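You operate a simulated robot arm through the tools that you are given. There is no shell and no other tool. Be economical: measure what you need, move in short steps, check, and stop when the job is done.

You are at the controls of a simulated two-armed robot. One attempt, no reset.

JOB
Take the lid off the steel pot on the top of the long roller table and lay it down there.

The check looks at the end state, three seconds after you hand in, the way a careful person would. Anything else that was tipped, shoved, dropped, spilled or broken makes it a failure. A push-on lid holds only when it is set on centred and level and pressed home; a screw cap is set on level and turned clockwise until tight.

ROBOT AND FRAMES
Two 7-joint arms with two-finger parallel grippers on one trunk, on a base that drives. Base frame: it is fixed to the floor where the robot stands at the start and does not move with it; the origin is under the middle of the robot, x ahead of it, y to its left, z up. Units: m, degrees, N and s.
The left shoulder is at the start at [0.07, 0.163, 1.254], the right one opposite. With the tool pointing down near the work surface each hand reaches from about 0.1 to 0.72 m from the robot's upright axis, wherever it stands, measured 20 degrees to its own side. Payload 3.43 kg a hand.
The tool frame of a hand sits at the grasp point between the pads (the TCP): z along the fingers, y along the line on which they close. The tips reach 0.034 m beyond it. Largest opening 0.128 m; finger width 0.024, thickness 0.012; the body of the gripper, 0.048 by 0.13 m, starts 0.096 m behind the TCP.
Orientation is that of the tool frame in the base frame, as a unit quaternion [x, y, z, w]. With the fingers straight down and closing along the base's y, the tool's x points along the base's -x, its y along +y and its z along -z.

CONTROLS
- The arms move only by the tool nudge_tool. It takes "left_moves", "right_moves" or both (then of equal length, played together; a hand with none holds still); each is a list of rows, each an object (a shift or turn left out is 0, a gripper value left out holds the last) with "dp": the shift along the tool's x, y, z in units of 20 mm (1.0 is 20 mm), a list of three; "rotation": the turn, a rotation vector about the tool's x, y, z in units of 4 degrees (1.0 is 4 degrees), a list of three; "hand": the opening, from 0 (shut) to 1 (fully open). In form: [{"dp": [x, y, z], "rotation": [ax, ay, az], "hand": hand}, ...]. A call has 1 to 8 rows; each row shifts and turns the commanded pose from where the row before left it, along the tool's axes as they then stand. A call with a number of a shift or a turn outside -1 to 1 is refused whole. A row lasts 0.2 s, in which the tool goes at most 0.05 m and 8.6 degrees; a call with a longer step from one row to the next is refused whole, and so is a gripper value outside its range. Where a pose cannot be reached the arm comes as near as it can. A force on the tool above 40 N (or 10 N above the force at the start of the call, whichever is more), or a blocked arm, ends the call early, and 0.2 s more pass. The fingers move at their own pace (about 0.153 m/s each) and stop on an object; they squeeze with about 28 N. The grip force told is the motor's: it shows also when the fingers shut on nothing. Time passes only in rows, and 0.2 s behind the last, so rows that do not move let the fingers close. It gives the time, the measured TCP pose, the force on the tool (base axes), the opening and the grip force at its end, in the units of the frame above (readings bear some noise).
- Cameras (640 x 400 px; columns grow to the right, rows downward): "scene" is now at [0.1112, -0.0257, 1.4467]; the picture's right is [-0.37, -0.93, 0.00], its down [-0.81, 0.32, -0.49] and it looks along [0.45, -0.18, -0.87] (base axes); focal length 294 px, centre (320, 200). "left" rides on the left gripper at [0.076, 0.011, -0.16] in its tool frame; the picture's right is [-0.15, 0.99, 0.00], its down [-0.88, -0.13, -0.46] and it looks along [-0.45, -0.07, 0.89] (tool axes); focal length 234 px, centre (320, 200). "right" rides on the right gripper at [0.076, -0.011, -0.16] in its tool frame; the picture's right is [0.15, 0.99, 0.00], its down [-0.88, 0.13, -0.46] and it looks along [-0.45, 0.07, 0.89] (tool axes); focal length 234 px, centre (320, 200). There is no depth. A picture from a camera that has moved, and an enlarged one, comes with that camera's place and axes in the base frame and with its lens.
- get_image(camera): a new picture of that camera. The clock stands still meanwhile.
- slide_trunk(by): slides the trunk up (or, below 0, down) by that many m; the arms and the scene camera ride with it, the base frame stays. It gives what a move gives, with no picture.
- base_move(legs): drives the robot by 1 to 6 legs, each [ahead, left, turn to the left] in m, m and degrees, along the robot's own axes; the way and the turn of a leg run together, so that a leg with both is an arc; at most 1.5 m and 180 degrees a leg. The arms and the cameras ride along, it lands a little off, and it stops where it bumps. It gives what a move gives.
- head_to(pan, tilt): turns the head with the scene camera to pan (to the left, within 86 degrees either way) and tilt (down, from -29 to 69), counted from straight ahead of the robot. It gives what a move gives.
- zoom(camera, box): a new picture of the part [left, top, right, bottom] of that camera's present view, enlarged. The clock stands still meanwhile.
- sign_off(): hands the job in; it is judged then, once.

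Work in short steps. Places have to be worked out from the pictures, the camera data and where the tool is seen: move nearer, look again, correct. Check each grasp and each placing, and mend what went wrong. You have 120 turns and 108 pictures in all, those below and enlarged ones among them. Open the grippers and draw the arms clear of the work before you hand the job in, unless the task says otherwise; then end with one line.

The tools are called after "Call:" as name(argument=value, ...) on one line, values as JSON. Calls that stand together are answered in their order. nudge_tool: Moves the arms, as the interface text tells. Its arguments: {"type":"object","properties":{"left_moves":{"type":"array","items":{"type":"object","properties":{"dp":{"type":"array","items":{"type":"number"}},"rotation":{"type":"array","items":{"type":"number"}},"hand":{"type":"number"}}}},"right_moves":{"type":"array","items":{"type":"object","properties":{"dp":{"type":"array","items":{"type":"number"}},"rotation":{"type":"array","items":{"type":"number"}},"hand":{"type":"number"}}}}},"required":[]} The other tools are called the same way: slide_trunk (by) slides the trunk up or down; base_move (legs) drives the base; head_to (pan, tilt) turns the head that bears the scene camera; get_image (camera) takes a picture; zoom (camera, box) takes an enlarged picture of a part of a camera's view; sign_off () hands the job in.

At the start:

```text
t: 0.0
left_eef_pos: [0.603, 0.0663, 0.7704]
left_ee_rot: [0.0, 1.0, 0.0, 0.0]
left_ft_force: [0.3, -0.5, 0.0]
left_gripper_width: 0.1283
left_grasp_force: 0.0
right_eef_pos: [0.4244, -0.3026, 0.8107]
right_ee_rot: [0.001, 1.0, 0.0, 0.0]
right_ft_force: [0.5, 0.2, -0.2]
right_gripper_width: 0.128
right_grasp_force: 0.1
trunk travel left (down, up): [-0.735, 0.205]
robot x, y, heading: [-0.0003, 0.0035, -0.0]
head pan, tilt: [-21.7, 60.9]
```

scene: 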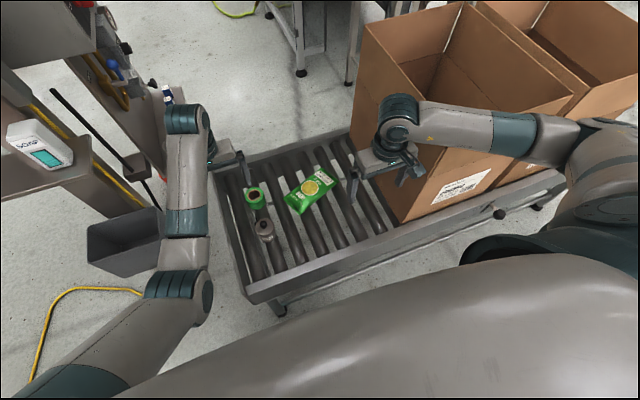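
right: 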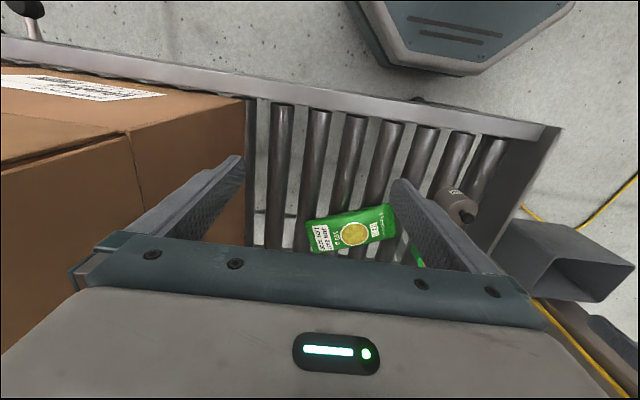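
left: 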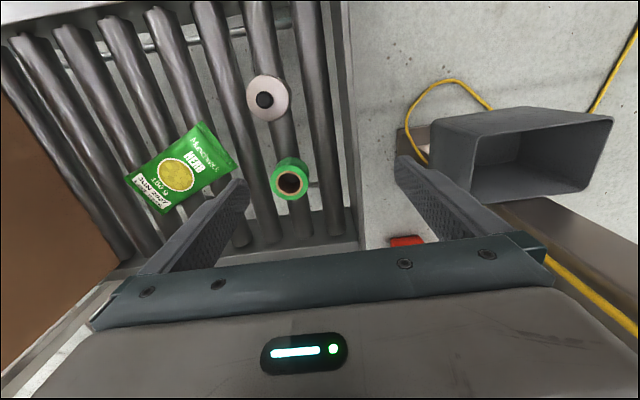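

The near roller table holds a bag and two rolls, and I see no steel pot. I'll turn the head to look around.

Call:
head_to(pan=0, tilt=25)

Call:
get_image(camera="scene")

Call:
head_to(pan=70, tilt=30)

Call:
get_image(camera="scene")

Call:
head_to(pan=-70, tilt=30)

Call:
get_image(camera="scene")

```text
t: 1.0
left_eef_pos: [0.6024, 0.0656, 0.7709]
left_ee_rot: [0.0, 1.0, 0.0, 0.0]
left_ft_force: [0.0, 0.3, 0.4]
left_gripper_width: 0.128
left_grasp_force: 0.1
right_eef_pos: [0.4239, -0.303, 0.8114]
right_ee_rot: [0.0, 1.0, 0.0, 0.0]
right_ft_force: [-0.2, 0.9, 0.2]
right_gripper_width: 0.1281
right_grasp_force: 0.0
trunk travel left (down, up): [-0.735, 0.205]
robot x, y, heading: [0.0013, -0.0041, -0.1]
head pan, tilt: [0.0, 25.0]
```

```text
104 pictures are left
camera scene: at [0.1423, -0.0015, 1.4977], right [0.0, -1.0, 0.0], down [-0.42, 0.0, -0.91], along [0.91, 0.0, -0.42], focal length 294 px, centre (320, 200)
```

scene: 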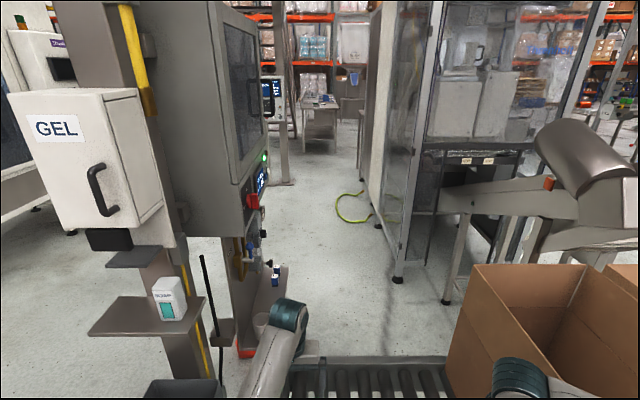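

```text
t: 2.4
left_eef_pos: [0.6026, 0.0664, 0.7716]
left_ee_rot: [0.0, 1.0, 0.0, -0.001]
left_ft_force: [0.0, 0.2, 0.3]
left_gripper_width: 0.128
left_grasp_force: 0.0
right_eef_pos: [0.4248, -0.3039, 0.8111]
right_ee_rot: [0.0, 1.0, 0.0, 0.0]
right_ft_force: [-0.3, 0.0, -0.1]
right_gripper_width: 0.1278
right_grasp_force: 0.0
trunk travel left (down, up): [-0.735, 0.205]
robot x, y, heading: [-0.0052, 0.0011, -0.1]
head pan, tilt: [70.0, 30.0]
```

```text
103 pictures are left
camera scene: at [0.0812, 0.0835, 1.4898], right [0.94, -0.34, 0.0], down [-0.17, -0.47, -0.87], along [0.3, 0.81, -0.5], focal length 294 px, centre (320, 200)
```

scene: 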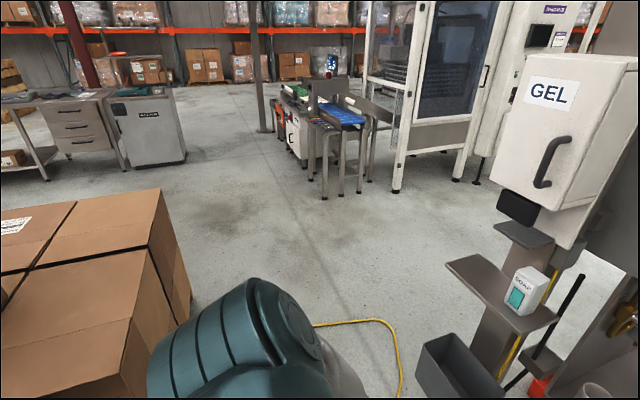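

```text
t: 4.7
left_eef_pos: [0.6043, 0.0658, 0.7709]
left_ee_rot: [-0.001, 1.0, 0.001, 0.0]
left_ft_force: [-0.4, 0.8, 0.5]
left_gripper_width: 0.1281
left_grasp_force: 0.1
right_eef_pos: [0.4237, -0.3036, 0.813]
right_ee_rot: [0.001, 1.0, 0.0, 0.0]
right_ft_force: [0.4, -0.2, 0.2]
right_gripper_width: 0.1279
right_grasp_force: 0.2
trunk travel left (down, up): [-0.735, 0.205]
robot x, y, heading: [0.0018, -0.0029, -0.1]
head pan, tilt: [-70.0, 30.0]
```

```text
102 pictures are left
camera scene: at [0.0812, -0.0864, 1.4898], right [-0.94, -0.34, 0.0], down [-0.17, 0.47, -0.87], along [0.3, -0.81, -0.5], focal length 294 px, centre (320, 200)
```

scene: 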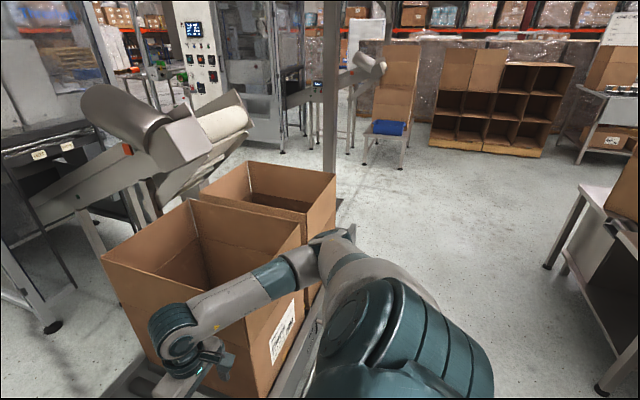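

The grey object on the near table could be a small steel pot with a knob. I'll zoom in on it.

Call:
zoom(camera="left", box=[200, 50, 360, 210])

Call:
zoom(camera="right", box=[380, 150, 540, 270])

Call:
head_to(pan=0, tilt=62)

Call:
get_image(camera="scene")

```text
2.50 times, centred on (280, 130) of left
camera zoom: at [0.527, 0.078, 0.9304], right [0.15, 0.99, 0.0], down [0.88, -0.13, 0.46], along [0.45, -0.07, -0.89], focal length 585 px, centre (420, 375)
```

zoom: 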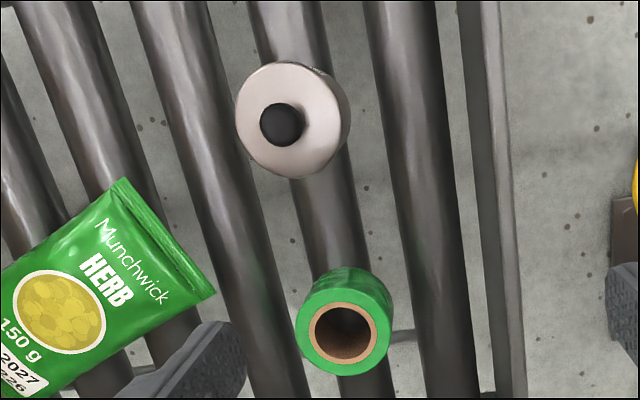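

```text
3.33 times, centred on (460, 210) of right
camera zoom: at [0.3488, -0.3138, 0.9713], right [-0.15, 0.99, 0.0], down [0.88, 0.13, 0.46], along [0.45, 0.07, -0.89], focal length 781 px, centre (-147, 167)
```

zoom: 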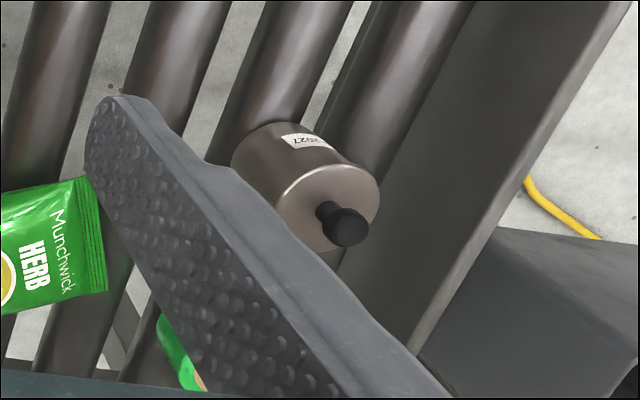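

```text
t: 6.1
left_eef_pos: [0.6032, 0.0671, 0.7717]
left_ee_rot: [0.0, 1.0, -0.001, 0.0]
left_ft_force: [-0.7, -0.2, 0.0]
left_gripper_width: 0.1276
left_grasp_force: 0.0
right_eef_pos: [0.4241, -0.3027, 0.8119]
right_ee_rot: [0.0, 1.0, 0.0, 0.001]
right_ft_force: [-0.1, -0.4, -1.1]
right_gripper_width: 0.128
right_grasp_force: 0.0
trunk travel left (down, up): [-0.735, 0.205]
robot x, y, heading: [-0.0002, -0.0019, 0.0]
head pan, tilt: [0.0, 62.0]
```

```text
99 pictures are left
camera scene: at [0.1146, -0.0015, 1.4455], right [0.0, -1.0, 0.0], down [-0.88, 0.0, -0.47], along [0.47, 0.0, -0.88], focal length 294 px, centre (320, 200)
```

scene: 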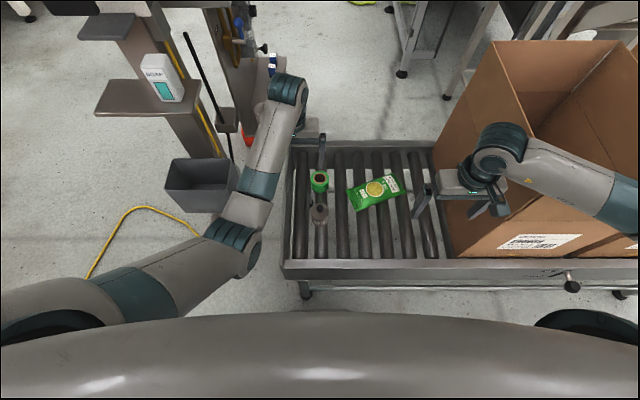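

The pot is at about (0.538, 0.0) and its black knob top is near z 0.59. I'll move the left hand over it and take a close look.

Call:
nudge_tool(left_moves=[{"dp": [0.8, -0.83, 0]}, {"dp": [0.8, -0.83, 0]}, {"dp": [0.8, -0.83, 0]}, {"dp": [0.85, -0.83, 0]}, {"dp": [0, 0, 0.8]}, {"dp": [0, 0, 0.8]}, {}])

Call:
get_image(camera="left")

Call:
get_image(camera="right")

```text
t: 7.7
left_eef_pos: [0.5374, 0.0006, 0.7386]
left_ee_rot: [0.0, 1.0, 0.0, 0.0]
left_ft_force: [0.0, 0.7, 0.4]
left_gripper_width: 0.128
left_grasp_force: 0.0
right_eef_pos: [0.424, -0.3033, 0.8119]
right_ee_rot: [0.0, 1.0, 0.001, 0.001]
right_ft_force: [0.1, 0.0, 0.3]
right_gripper_width: 0.1279
right_grasp_force: 0.0
trunk travel left (down, up): [-0.735, 0.205]
robot x, y, heading: [-0.0037, 0.0004, 0.1]
head pan, tilt: [0.0, 62.0]
```

```text
98 pictures are left
camera left: at [0.4611, 0.0122, 0.8977], right [0.15, 0.99, 0.0], down [0.88, -0.13, 0.46], along [0.45, -0.07, -0.89], focal length 234 px, centre (320, 200)
```

left: 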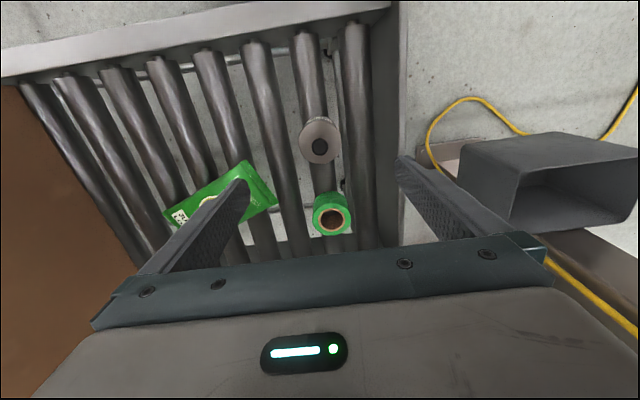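

```text
97 pictures are left
camera right: at [0.3488, -0.3138, 0.9714], right [-0.15, 0.99, 0.0], down [0.88, 0.13, 0.46], along [0.45, 0.07, -0.89], focal length 234 px, centre (320, 200)
```

right: 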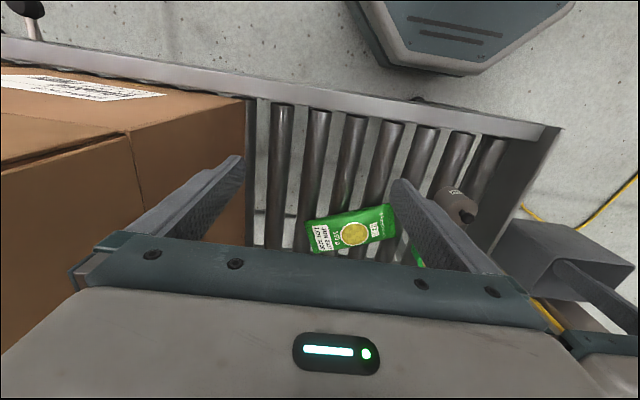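

Knob position is confirmed at about (0.538, -0.001). Next I'll zoom in on how the lid sits and on the rollers.

Call:
zoom(camera="left", box=[260, 80, 420, 180])

Call:
zoom(camera="scene", box=[270, 150, 430, 250])

```text
4.00 times, centred on (340, 130) of left
camera zoom: at [0.4611, 0.0122, 0.8977], right [0.15, 0.99, 0.0], down [0.88, -0.13, 0.46], along [0.45, -0.07, -0.89], focal length 937 px, centre (240, 480)
```

zoom: 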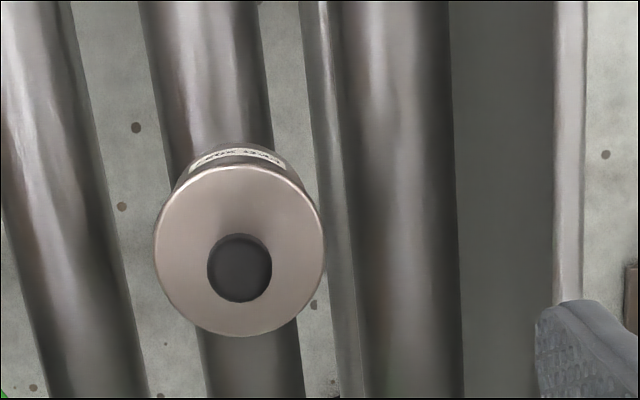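

```text
4.00 times, centred on (350, 200) of scene
camera zoom: at [0.1145, -0.0014, 1.4454], right [0.0, -1.0, 0.0], down [-0.88, 0.0, -0.47], along [0.47, 0.0, -0.88], focal length 1174 px, centre (200, 200)
```

zoom: 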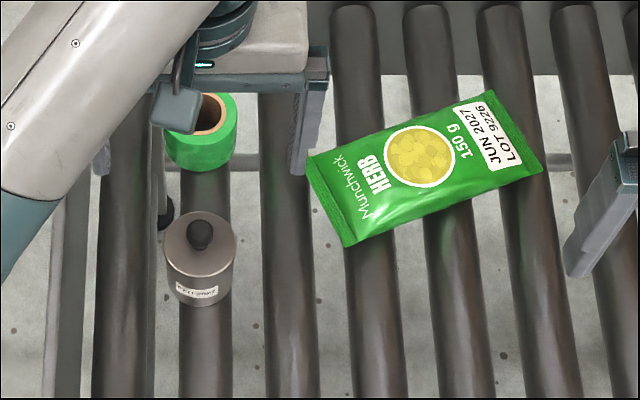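

The knob is centred at (0.538, -0.001). Lid top is about 0.571 and knob top about 0.593. I'll narrow the fingers and go down to TCP z about 0.613.

Call:
nudge_tool(left_moves=[{"dp": [0, -0.05, 1], "hand": 0.5}, {"dp": [0, 0, 1]}, {"dp": [0, 0, 1]}, {"dp": [0, 0, 1]}, {"dp": [0, 0, 1]}, {"dp": [0, 0, 0.8]}, {"dp": [0, 0, 0.45]}, {}])

Call:
get_image(camera="left")

Call:
zoom(camera="scene", box=[270, 150, 430, 250])

Call:
zoom(camera="right", box=[400, 140, 560, 240])

```text
t: 9.5
left_eef_pos: [0.5385, 0.0002, 0.6142]
left_ee_rot: [0.0, 1.0, -0.001, 0.001]
left_ft_force: [-0.2, 0.5, 0.0]
left_gripper_width: 0.0642
left_grasp_force: 0.0
right_eef_pos: [0.4238, -0.3035, 0.8116]
right_ee_rot: [0.0, 1.0, 0.0, 0.0]
right_ft_force: [-0.7, -0.6, 0.2]
right_gripper_width: 0.1281
right_grasp_force: 0.0
trunk travel left (down, up): [-0.735, 0.205]
robot x, y, heading: [-0.0003, -0.0006, 0.3]
head pan, tilt: [0.0, 62.0]
```

```text
94 pictures are left
camera left: at [0.4618, 0.0114, 0.7736], right [0.15, 0.99, 0.0], down [0.88, -0.13, 0.46], along [0.45, -0.07, -0.89], focal length 234 px, centre (320, 200)
```

left: 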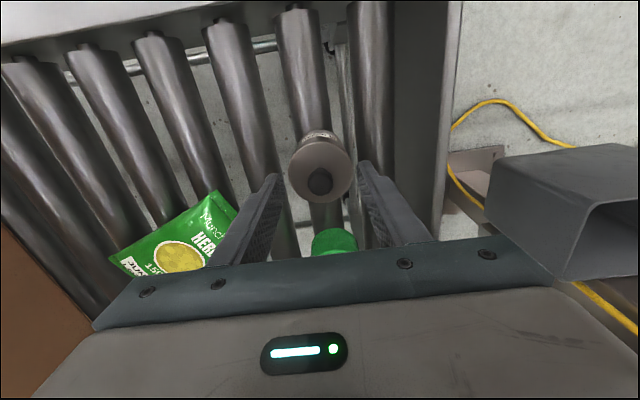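

```text
4.00 times, centred on (350, 200) of scene
camera zoom: at [0.1145, -0.0015, 1.4454], right [0.0, -1.0, 0.0], down [-0.88, 0.0, -0.47], along [0.47, 0.0, -0.88], focal length 1174 px, centre (200, 200)
```

zoom: 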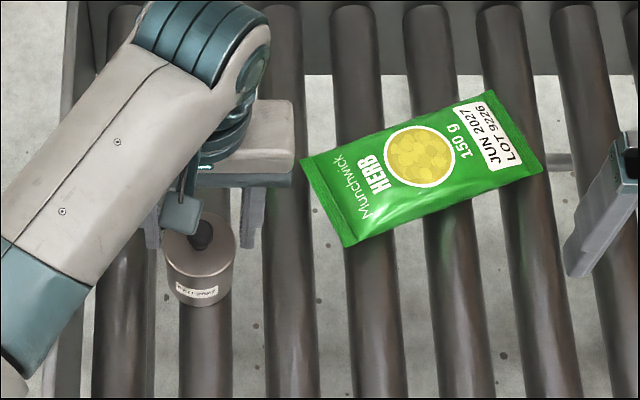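

```text
4.00 times, centred on (480, 190) of right
camera zoom: at [0.3488, -0.3138, 0.9713], right [-0.15, 0.99, 0.0], down [0.88, 0.13, 0.46], along [0.45, 0.07, -0.89], focal length 937 px, centre (-320, 240)
```

zoom: 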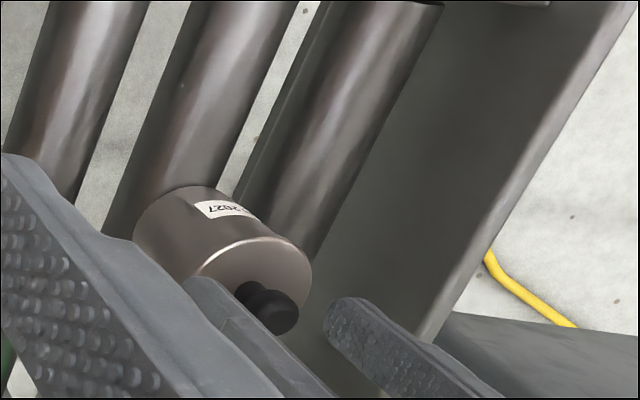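

The knob is centred between the fingers to within about 2 mm. I'll close on it.

Call:
nudge_tool(left_moves=[{"dp": [0.08, 0, 0], "hand": 0.3}, {"hand": 0.2}, {"hand": 0.0}, {}, {}])

Call:
get_image(camera="left")

```text
t: 10.7
left_eef_pos: [0.5355, 0.0001, 0.6138]
left_ee_rot: [0.0, 1.0, 0.0, 0.0]
left_ft_force: [-0.5, 0.0, 0.1]
left_gripper_width: 0.0205
left_grasp_force: 27.6
right_eef_pos: [0.4246, -0.3037, 0.8111]
right_ee_rot: [0.0, 1.0, 0.0, 0.0]
right_ft_force: [0.7, -0.6, 0.1]
right_gripper_width: 0.128
right_grasp_force: 0.0
trunk travel left (down, up): [-0.735, 0.205]
robot x, y, heading: [0.0029, -0.0013, -0.0]
head pan, tilt: [0.0, 62.0]
```

```text
91 pictures are left
camera left: at [0.4606, 0.0114, 0.7736], right [0.15, 0.99, 0.0], down [0.88, -0.13, 0.46], along [0.45, -0.07, -0.89], focal length 234 px, centre (320, 200)
```

left: 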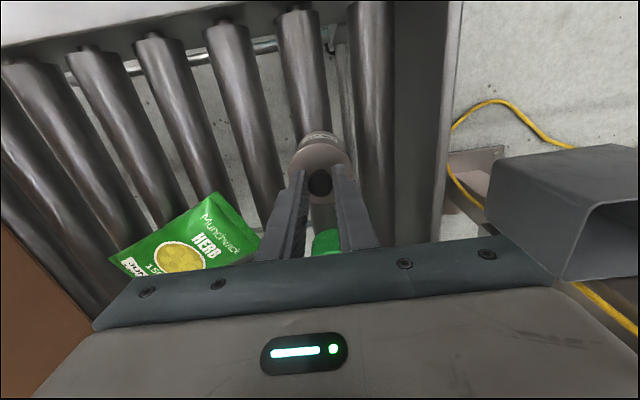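

Knob gripped at 20.5 mm opening. I'll lift by 4 mm slowly and check the force and whether the pot moves.

Call:
nudge_tool(left_moves=[{"dp": [0, 0, -0.05]}, {"dp": [0, 0, -0.05]}, {"dp": [0, 0, -0.05]}, {"dp": [0, 0, -0.05]}, {}])

Call:
zoom(camera="right", box=[400, 140, 560, 240])

Call:
zoom(camera="scene", box=[290, 180, 350, 240])

```text
t: 11.9
left_eef_pos: [0.5377, -0.0002, 0.6166]
left_ee_rot: [0.0, 1.0, 0.001, 0.0]
left_ft_force: [-0.8, -0.5, -1.0]
left_gripper_width: 0.0204
left_grasp_force: 28.0
right_eef_pos: [0.4235, -0.304, 0.8109]
right_ee_rot: [0.0, 1.0, -0.001, 0.0]
right_ft_force: [-0.3, 0.3, -0.6]
right_gripper_width: 0.1281
right_grasp_force: 0.0
trunk travel left (down, up): [-0.735, 0.205]
robot x, y, heading: [0.0017, 0.0049, 0.1]
head pan, tilt: [0.0, 62.0]
```

```text
4.00 times, centred on (480, 190) of right
camera zoom: at [0.3489, -0.3138, 0.9713], right [-0.15, 0.99, 0.0], down [0.88, 0.13, 0.46], along [0.45, 0.07, -0.89], focal length 937 px, centre (-320, 240)
```

zoom: 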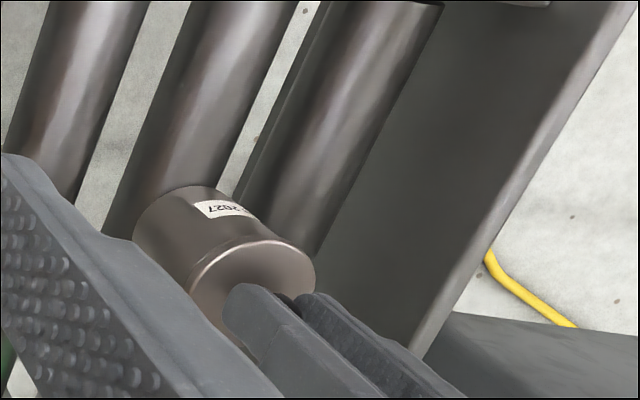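

```text
6.67 times, centred on (320, 210) of scene
camera zoom: at [0.1146, -0.0014, 1.4454], right [0.0, -1.0, 0.0], down [-0.88, 0.0, -0.47], along [0.47, 0.0, -0.88], focal length 1957 px, centre (320, 133)
```

zoom: 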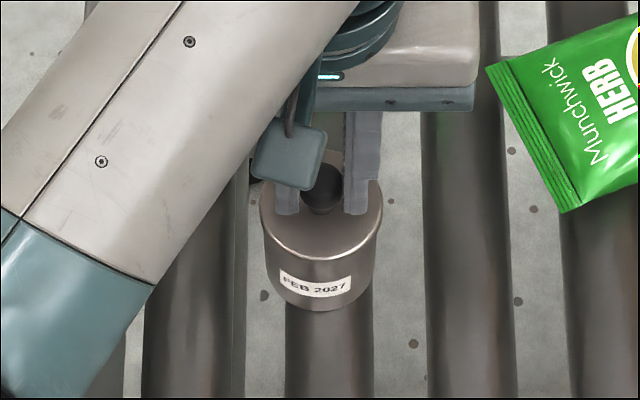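

The pot's label hasn't moved, the rim gap has grown and the load is only about 1 N, so the lid is lifting freely. I'll go another 20 mm straight up.

Call:
nudge_tool(left_moves=[{"dp": [0, 0, -0.15]}, {"dp": [0, 0, -0.15]}, {"dp": [0, 0, -0.2]}, {"dp": [0, 0, -0.25]}, {"dp": [0, 0, -0.25]}, {}])

Call:
zoom(camera="right", box=[400, 140, 560, 240])

Call:
zoom(camera="scene", box=[290, 180, 350, 240])

```text
t: 13.3
left_eef_pos: [0.5357, -0.0017, 0.6377]
left_ee_rot: [0.0, 1.0, 0.0, 0.0]
left_ft_force: [-0.2, 0.0, 0.2]
left_gripper_width: 0.0205
left_grasp_force: 28.2
right_eef_pos: [0.4241, -0.3033, 0.8122]
right_ee_rot: [0.0, 1.0, 0.0, 0.001]
right_ft_force: [0.3, -0.1, 0.5]
right_gripper_width: 0.1281
right_grasp_force: 0.0
trunk travel left (down, up): [-0.735, 0.205]
robot x, y, heading: [-0.0016, -0.0014, -0.0]
head pan, tilt: [0.0, 62.0]
```

```text
4.00 times, centred on (480, 190) of right
camera zoom: at [0.3488, -0.3138, 0.9713], right [-0.15, 0.99, 0.0], down [0.88, 0.13, 0.46], along [0.45, 0.07, -0.89], focal length 937 px, centre (-320, 240)
```

zoom: 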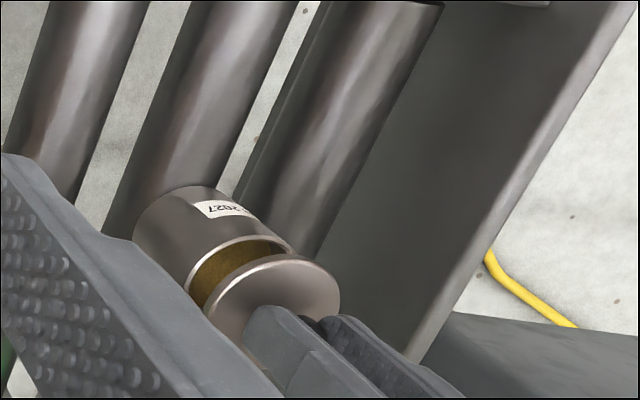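

```text
6.67 times, centred on (320, 210) of scene
camera zoom: at [0.1146, -0.0014, 1.4454], right [0.0, -1.0, 0.0], down [-0.88, 0.0, -0.47], along [0.47, 0.0, -0.88], focal length 1957 px, centre (320, 133)
```

zoom: 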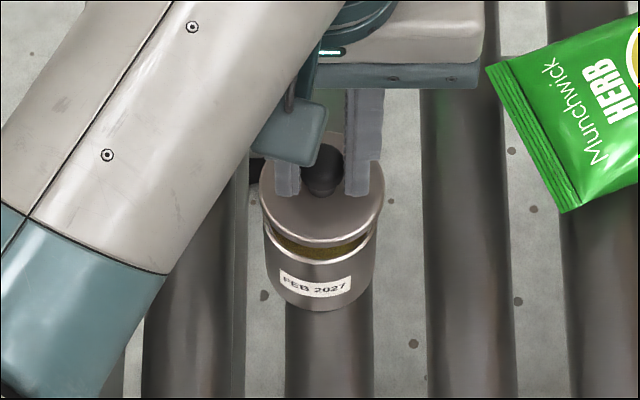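

The lid is clear and the pot is undisturbed. I'll raise it another 40 mm, then carry it toward the robot to (0.44, -0.042), which is above the midpoint between two rollers.

Call:
nudge_tool(left_moves=[{"dp": [0, 0, -0.7]}, {"dp": [0, 0, -0.7]}, {"dp": [0, 0, -0.6]}, {"dp": [1, -0.4, 0]}, {"dp": [1, -0.4, 0]}, {"dp": [1, -0.4, 0]}, {"dp": [1, -0.44, 0]}, {"dp": [0.8, -0.4, 0]}])

Call:
get_image(camera="left")

Call:
zoom(camera="scene", box=[270, 150, 430, 250])

Call:
zoom(camera="right", box=[320, 90, 560, 240])

```text
t: 15.1
left_eef_pos: [0.4527, -0.0043, 0.6686]
left_ee_rot: [-0.007, 1.0, 0.027, 0.008]
left_ft_force: [-0.2, 0.0, -0.7]
left_gripper_width: 0.0201
left_grasp_force: 28.0
right_eef_pos: [0.4241, -0.303, 0.8119]
right_ee_rot: [-0.001, 1.0, 0.0, 0.0]
right_ft_force: [1.1, 0.0, -0.5]
right_gripper_width: 0.1282
right_grasp_force: 0.0
trunk travel left (down, up): [-0.735, 0.205]
robot x, y, heading: [-0.0023, -0.0008, -0.1]
head pan, tilt: [0.0, 62.0]
```

```text
86 pictures are left
camera left: at [0.3732, -0.0036, 0.8277], right [0.13, 0.99, 0.06], down [0.88, -0.14, 0.46], along [0.46, -0.01, -0.89], focal length 234 px, centre (320, 200)
```

left: 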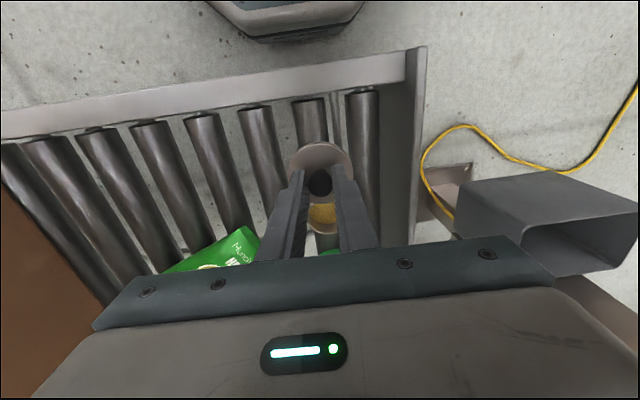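

```text
4.00 times, centred on (350, 200) of scene
camera zoom: at [0.114, -0.0015, 1.4455], right [0.0, -1.0, 0.0], down [-0.88, 0.0, -0.47], along [0.47, 0.0, -0.88], focal length 1174 px, centre (200, 200)
```

zoom: 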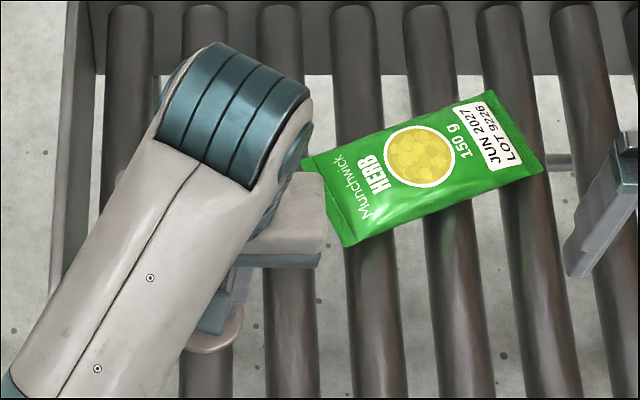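

```text
2.67 times, centred on (440, 165) of right
camera zoom: at [0.3485, -0.3138, 0.9715], right [-0.15, 0.99, 0.0], down [0.88, 0.13, 0.46], along [0.45, 0.07, -0.89], focal length 624 px, centre (0, 293)
```

zoom: 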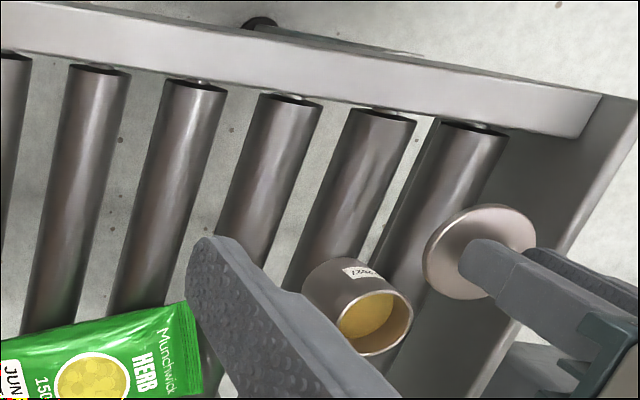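

The tool ended short of the command and slightly rotated, either from lag or a reach limit. I'll hold briefly and read again.

Call:
nudge_tool(left_moves=[{}, {}, {}])

```text
t: 15.9
left_eef_pos: [0.4494, -0.0052, 0.6677]
left_ee_rot: [-0.006, 1.0, 0.029, 0.005]
left_ft_force: [-0.5, 0.4, -1.1]
left_gripper_width: 0.0201
left_grasp_force: 28.2
right_eef_pos: [0.4236, -0.3037, 0.8113]
right_ee_rot: [0.0, 1.0, 0.0, 0.0]
right_ft_force: [1.0, -0.2, -0.2]
right_gripper_width: 0.128
right_grasp_force: 0.0
trunk travel left (down, up): [-0.735, 0.205]
robot x, y, heading: [-0.0011, -0.0023, -0.0]
head pan, tilt: [0.0, 62.0]
```

The left arm has a limit on that side. I'll go instead to the gap on the +y side of the pot's roller, at y about 0.029, which is easy to reach.

Call:
nudge_tool(left_moves=[{"dp": [0, 0.9, 0]}, {"dp": [0, 0.9, 0]}, {"dp": [0, 0.9, 0]}, {"dp": [0, 0.88, 0]}, {}, {}])

Call:
get_image(camera="left")

Call:
zoom(camera="right", box=[320, 90, 560, 240])

```text
t: 17.3
left_eef_pos: [0.4409, 0.0293, 0.6784]
left_ee_rot: [0.0, 1.0, 0.0, 0.0]
left_ft_force: [0.0, 0.0, 0.3]
left_gripper_width: 0.02
left_grasp_force: 27.8
right_eef_pos: [0.4241, -0.3039, 0.8118]
right_ee_rot: [0.0, 1.0, 0.0, 0.0]
right_ft_force: [0.6, -1.2, 0.7]
right_gripper_width: 0.128
right_grasp_force: 0.0
trunk travel left (down, up): [-0.735, 0.205]
robot x, y, heading: [-0.0052, 0.0017, 0.1]
head pan, tilt: [0.0, 62.0]
```

```text
83 pictures are left
camera left: at [0.3641, 0.041, 0.8377], right [0.15, 0.99, 0.0], down [0.88, -0.13, 0.46], along [0.45, -0.07, -0.89], focal length 234 px, centre (320, 200)
```

left: 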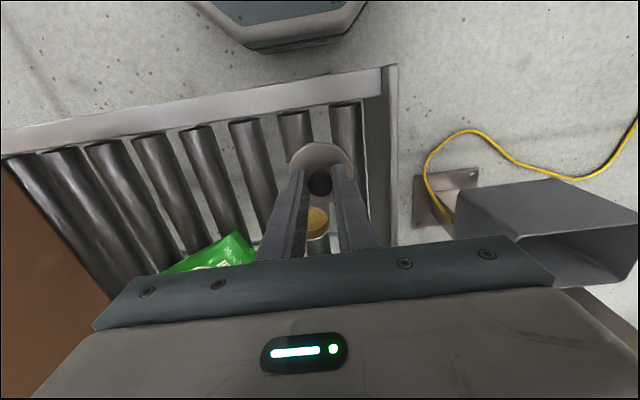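

```text
2.67 times, centred on (440, 165) of right
camera zoom: at [0.3488, -0.3137, 0.9714], right [-0.15, 0.99, 0.0], down [0.88, 0.13, 0.46], along [0.45, 0.07, -0.89], focal length 624 px, centre (0, 293)
```

zoom: 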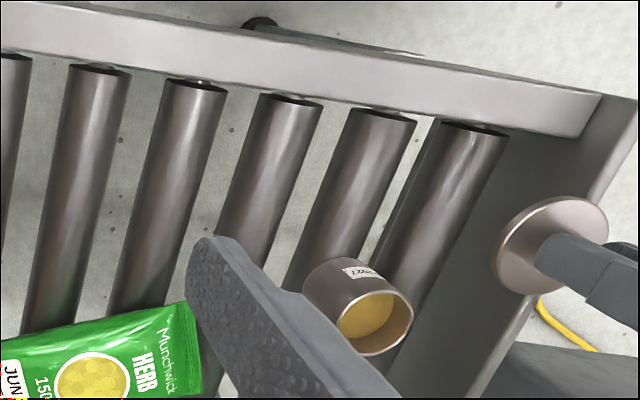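

The hand now follows commands: (0.441, 0.029), level. The gap's middle is at about y 0.032. I'll correct to that and descend to z 0.565, still above contact, then check.

Call:
nudge_tool(left_moves=[{"dp": [-0.2, 0.15, 0.8]}, {"dp": [0, 0, 0.9]}, {"dp": [0, 0, 0.9]}, {"dp": [0, 0, 0.9]}, {"dp": [0, 0, 0.9]}, {"dp": [0, 0, 0.8]}, {"dp": [0, 0, 0.4]}, {}])

Call:
get_image(camera="left")

Call:
zoom(camera="right", box=[400, 80, 560, 180])

Call:
zoom(camera="scene", box=[260, 170, 380, 270])

```text
t: 19.1
left_eef_pos: [0.4456, 0.0326, 0.5667]
left_ee_rot: [0.0, 1.0, 0.001, 0.0]
left_ft_force: [0.3, 0.4, -0.9]
left_gripper_width: 0.0199
left_grasp_force: 27.8
right_eef_pos: [0.4241, -0.3034, 0.8107]
right_ee_rot: [0.001, 1.0, 0.0, 0.0]
right_ft_force: [-0.6, -0.3, 0.7]
right_gripper_width: 0.128
right_grasp_force: 0.1
trunk travel left (down, up): [-0.735, 0.205]
robot x, y, heading: [0.0015, -0.0035, -0.1]
head pan, tilt: [0.0, 62.0]
```

```text
81 pictures are left
camera left: at [0.3689, 0.0449, 0.726], right [0.15, 0.99, 0.0], down [0.88, -0.13, 0.46], along [0.45, -0.07, -0.89], focal length 234 px, centre (320, 200)
```

left: 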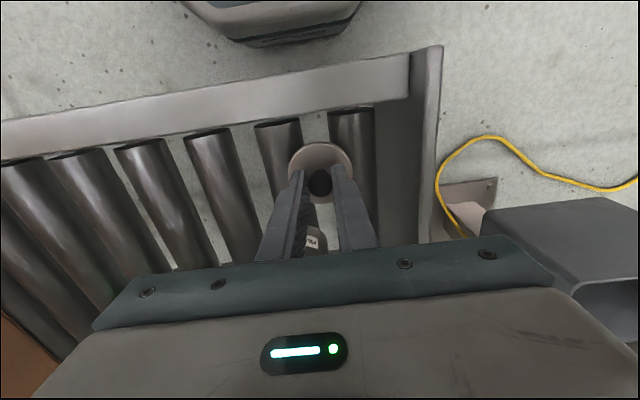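

```text
4.00 times, centred on (480, 130) of right
camera zoom: at [0.3488, -0.3138, 0.9714], right [-0.15, 0.99, 0.0], down [0.88, 0.13, 0.46], along [0.45, 0.07, -0.89], focal length 937 px, centre (-320, 480)
```

zoom: 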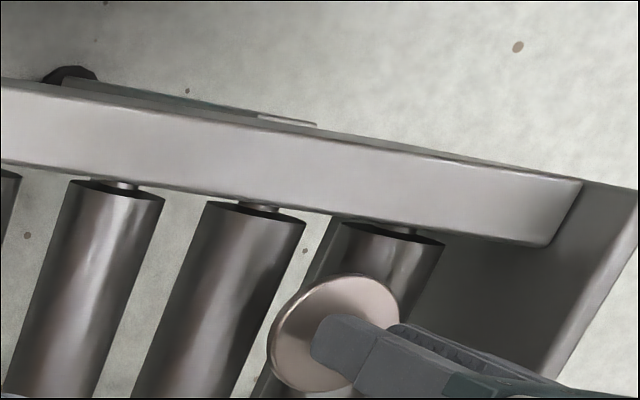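

```text
4.00 times, centred on (320, 220) of scene
camera zoom: at [0.1145, -0.0014, 1.4454], right [0.0, -1.0, 0.0], down [-0.88, 0.0, -0.47], along [0.47, 0.0, -0.88], focal length 1174 px, centre (320, 120)
```

zoom: 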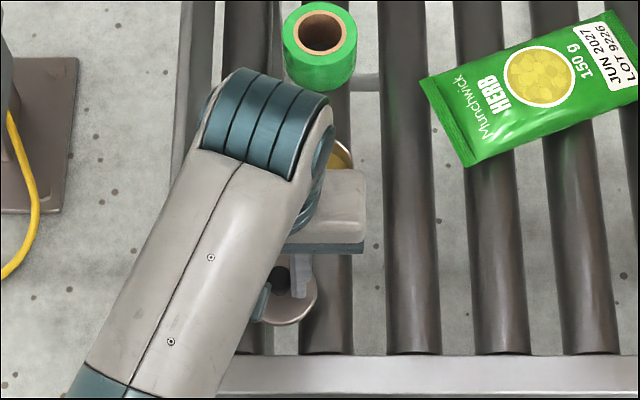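

The lid is centred over the gap in both views. I'll lower it slowly and watch for contact.

Call:
nudge_tool(left_moves=[{"dp": [0, 0, 0.15]}, {"dp": [0, 0, 0.15]}, {"dp": [0, 0, 0.15]}, {"dp": [0, 0, 0.15]}, {}])

Call:
zoom(camera="right", box=[400, 80, 560, 180])

```text
t: 20.3
left_eef_pos: [0.4457, 0.0324, 0.5554]
left_ee_rot: [0.001, 1.0, 0.0, 0.0]
left_ft_force: [-0.8, -0.5, 16.7]
left_gripper_width: 0.0204
left_grasp_force: 28.1
right_eef_pos: [0.4217, -0.3021, 0.813]
right_ee_rot: [0.001, 1.0, 0.0, 0.001]
right_ft_force: [0.2, 0.0, 0.2]
right_gripper_width: 0.1282
right_grasp_force: 0.0
trunk travel left (down, up): [-0.735, 0.205]
robot x, y, heading: [-0.0021, -0.0022, -0.0]
head pan, tilt: [0.0, 62.0]
```

```text
4.00 times, centred on (480, 130) of right
camera zoom: at [0.3479, -0.3139, 0.972], right [-0.15, 0.99, 0.0], down [0.88, 0.13, 0.46], along [0.45, 0.07, -0.89], focal length 937 px, centre (-320, 480)
```

zoom: 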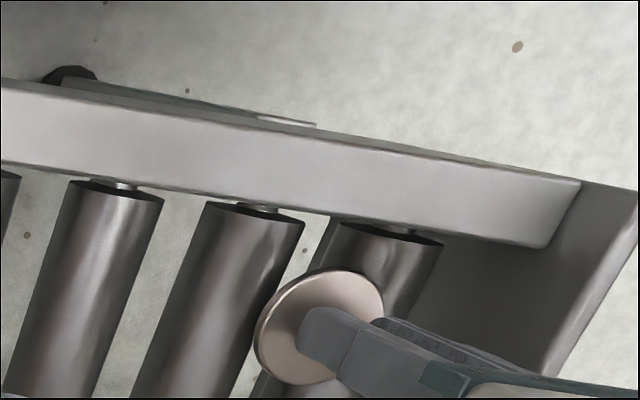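

Contact at z 0.555 with 17 N upward, so the lid is resting. I'll back off about 1 mm to ease the load and open gently.

Call:
nudge_tool(left_moves=[{"dp": [0, 0, -0.06]}, {}, {"hand": 0.2}, {"hand": 0.25}, {"hand": 0.35}, {}])

Call:
get_image(camera="left")

Call:
zoom(camera="right", box=[400, 80, 560, 180])

```text
t: 21.7
left_eef_pos: [0.443, 0.0336, 0.5551]
left_ee_rot: [0.001, 1.0, 0.002, 0.001]
left_ft_force: [0.6, 0.1, -0.8]
left_gripper_width: 0.0448
left_grasp_force: 0.0
right_eef_pos: [0.4242, -0.3041, 0.8116]
right_ee_rot: [-0.001, 1.0, 0.0, 0.0]
right_ft_force: [-0.1, 0.5, -0.2]
right_gripper_width: 0.1278
right_grasp_force: 0.0
trunk travel left (down, up): [-0.735, 0.205]
robot x, y, heading: [-0.0002, -0.0024, -0.0]
head pan, tilt: [0.0, 62.0]
```

```text
77 pictures are left
camera left: at [0.3678, 0.0454, 0.7145], right [0.15, 0.99, 0.0], down [0.88, -0.13, 0.46], along [0.45, -0.07, -0.89], focal length 234 px, centre (320, 200)
```

left: 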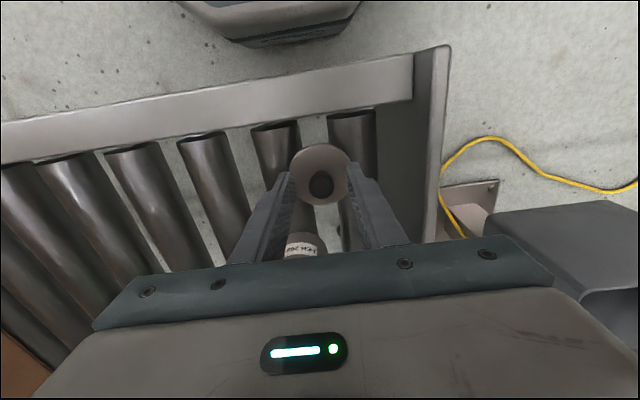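

```text
4.00 times, centred on (480, 130) of right
camera zoom: at [0.3487, -0.3138, 0.9714], right [-0.15, 0.99, 0.0], down [0.88, 0.13, 0.46], along [0.45, 0.07, -0.89], focal length 937 px, centre (-320, 480)
```

zoom: 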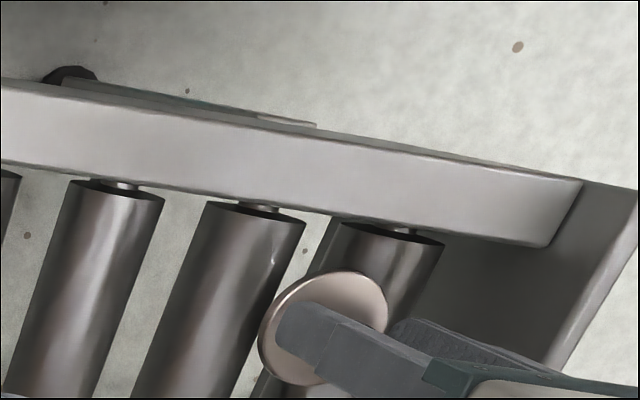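

The lid is released and sitting level. I'll raise the hand straight up, then move it left so I can inspect.

Call:
nudge_tool(left_moves=[{"dp": [0, 0, -0.5]}, {"dp": [0, 0, -1]}, {"dp": [0, 0, -1]}, {"dp": [0, 0, -1]}, {"dp": [0, 0, -1]}, {"dp": [0, 0, -1]}, {"dp": [0, 0, -1]}, {"dp": [0, 0, -1]}])

Call:
nudge_tool(left_moves=[{"dp": [0, 1, 0]}, {"dp": [0, 1, 0]}, {"dp": [0, 1, 0]}, {"dp": [0, 1, 0]}, {"dp": [0, 1, 0]}, {"dp": [0, 1, 0]}, {"dp": [0, 1, 0]}, {}])

Call:
get_image(camera="scene")

Call:
zoom(camera="scene", box=[260, 170, 380, 270])

Call:
zoom(camera="right", box=[360, 80, 560, 240])

```text
t: 23.5
left_eef_pos: [0.4361, 0.0738, 0.6872]
left_ee_rot: [0.0, 0.999, 0.037, -0.007]
left_ft_force: [-0.7, -0.1, -0.3]
left_gripper_width: 0.0445
left_grasp_force: 0.2
right_eef_pos: [0.4242, -0.303, 0.8115]
right_ee_rot: [-0.001, 1.0, 0.001, 0.0]
right_ft_force: [0.5, -0.1, 0.1]
right_gripper_width: 0.128
right_grasp_force: 0.1
trunk travel left (down, up): [-0.735, 0.205]
robot x, y, heading: [0.002, 0.0009, 0.1]
head pan, tilt: [0.0, 62.0]
```

```text
t: 25.3
left_eef_pos: [0.4458, 0.1724, 0.7061]
left_ee_rot: [0.0, 1.0, 0.0, 0.001]
left_ft_force: [0.3, -0.1, -0.3]
left_gripper_width: 0.0448
left_grasp_force: 0.0
right_eef_pos: [0.4252, -0.3038, 0.8109]
right_ee_rot: [0.0, 1.0, 0.0, 0.0]
right_ft_force: [0.4, -0.2, 0.3]
right_gripper_width: 0.128
right_grasp_force: 0.0
trunk travel left (down, up): [-0.735, 0.205]
robot x, y, heading: [-0.0002, 0.003, -0.0]
head pan, tilt: [0.0, 62.0]
```

```text
75 pictures are left
camera scene: at [0.1145, -0.0019, 1.4454], right [0.0, -1.0, 0.0], down [-0.88, 0.0, -0.47], along [0.47, 0.0, -0.88], focal length 294 px, centre (320, 200)
```

scene: 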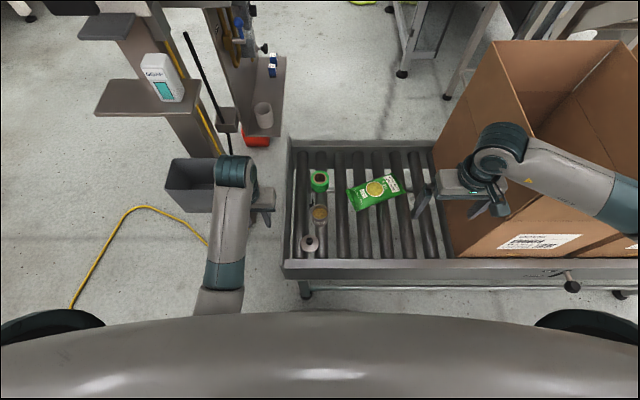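

```text
4.00 times, centred on (320, 220) of scene
camera zoom: at [0.1145, -0.0019, 1.4454], right [0.0, -1.0, 0.0], down [-0.88, 0.0, -0.47], along [0.47, 0.0, -0.88], focal length 1174 px, centre (320, 120)
```

zoom: 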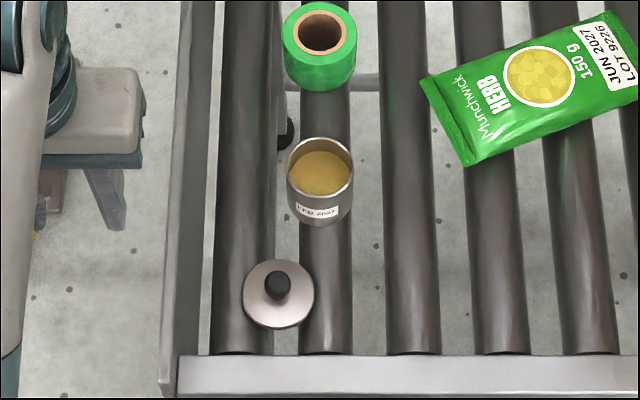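

```text
2.50 times, centred on (460, 160) of right
camera zoom: at [0.3488, -0.3141, 0.9712], right [-0.15, 0.99, 0.0], down [0.88, 0.13, 0.46], along [0.45, 0.07, -0.89], focal length 585 px, centre (-30, 300)
```

zoom: 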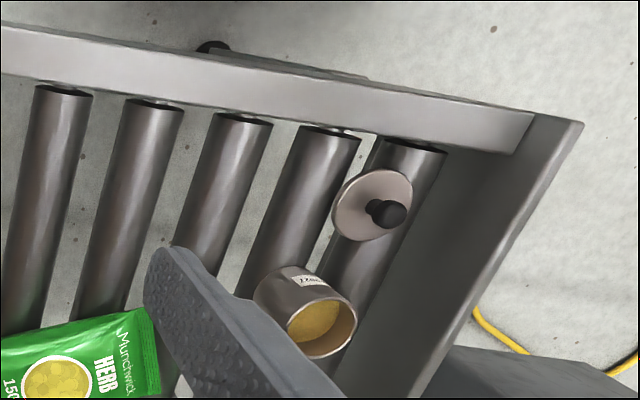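

The lid lies flat across two rollers. The pot, tape and bag are where they were, and nothing has spilled. I'll open the left gripper fully and draw the hand a bit higher.

Call:
nudge_tool(left_moves=[{"hand": 1.0, "dp": [0, 0, -0.5]}, {"dp": [0, 0, -0.5]}, {}, {}])

Call:
zoom(camera="scene", box=[220, 150, 420, 275])

```text
t: 25.9
left_eef_pos: [0.435, 0.2559, 0.7136]
left_ee_rot: [-0.004, 0.997, 0.076, -0.01]
left_ft_force: [0.6, -0.4, -0.5]
left_gripper_width: 0.1279
left_grasp_force: 0.1
right_eef_pos: [0.4238, -0.3022, 0.811]
right_ee_rot: [0.0, 1.0, -0.001, 0.0]
right_ft_force: [0.5, 0.5, 0.3]
right_gripper_width: 0.128
right_grasp_force: 0.0
trunk travel left (down, up): [-0.735, 0.205]
robot x, y, heading: [0.0024, -0.0003, -0.4]
head pan, tilt: [0.0, 62.0]
stopped in row 2 (left hand): the arm was blocked; the commanded pose is now the measured one
```

```text
3.20 times, centred on (320, 212) of scene
camera zoom: at [0.1147, -0.0001, 1.4454], right [0.0, -1.0, 0.0], down [-0.88, 0.0, -0.47], along [0.47, 0.0, -0.88], focal length 939 px, centre (320, 160)
```

zoom: 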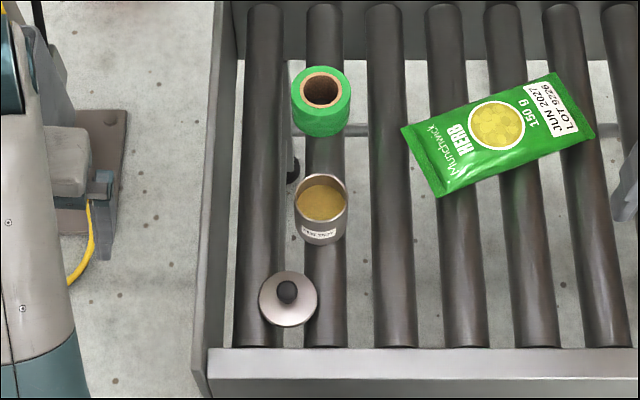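

The arm was blocked and drifted to y 0.256. I'll check what's around it before handing in.

Call:
get_image(camera="scene")

Call:
get_image(camera="left")

```text
71 pictures are left
camera scene: at [0.1147, -0.0001, 1.4454], right [0.0, -1.0, 0.0], down [-0.88, 0.0, -0.47], along [0.47, 0.0, -0.88], focal length 294 px, centre (320, 200)
```

scene: 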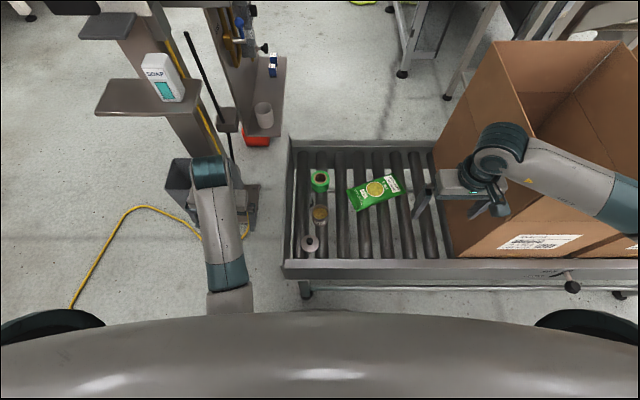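

```text
70 pictures are left
camera left: at [0.3623, 0.2438, 0.8735], right [0.14, 0.98, 0.14], down [0.89, -0.19, 0.41], along [0.43, 0.07, -0.9], focal length 234 px, centre (320, 200)
```

left: 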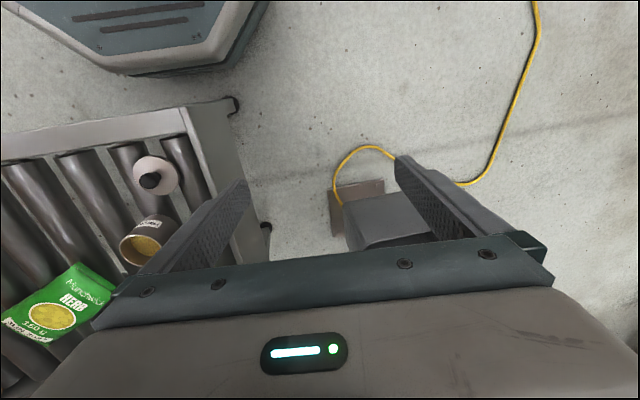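

There's no contact force and the bin hasn't moved, so the block was the arm's own joint limit. The hand is clear of the table. I'll let it settle and confirm.

Call:
nudge_tool(left_moves=[{}, {}, {}])

Call:
get_image(camera="scene")

```text
t: 26.7
left_eef_pos: [0.4356, 0.2559, 0.7135]
left_ee_rot: [-0.003, 0.997, 0.074, -0.01]
left_ft_force: [-0.2, -0.5, -0.7]
left_gripper_width: 0.1283
left_grasp_force: 0.2
right_eef_pos: [0.4242, -0.3035, 0.8118]
right_ee_rot: [-0.001, 1.0, 0.001, 0.0]
right_ft_force: [0.0, 0.2, -0.1]
right_gripper_width: 0.1279
right_grasp_force: 0.0
trunk travel left (down, up): [-0.735, 0.205]
robot x, y, heading: [0.0012, 0.0036, -0.3]
head pan, tilt: [0.0, 62.0]
```

```text
69 pictures are left
camera scene: at [0.1144, -0.0013, 1.4454], right [0.0, -1.0, 0.0], down [-0.88, 0.0, -0.47], along [0.47, 0.0, -0.88], focal length 294 px, centre (320, 200)
```

scene: 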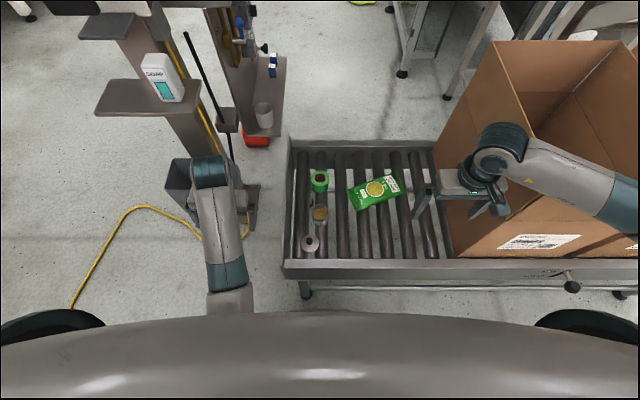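

Everything is still: the lid lies flat on the rollers, the pot stands upright, and both grippers are open and clear. Handing in.

Call:
sign_off()

```text
The job is handed in.
```

The lid is off the steel pot and lies flat, knob up, on the roller table beside it; nothing else on the table moved or spilled.
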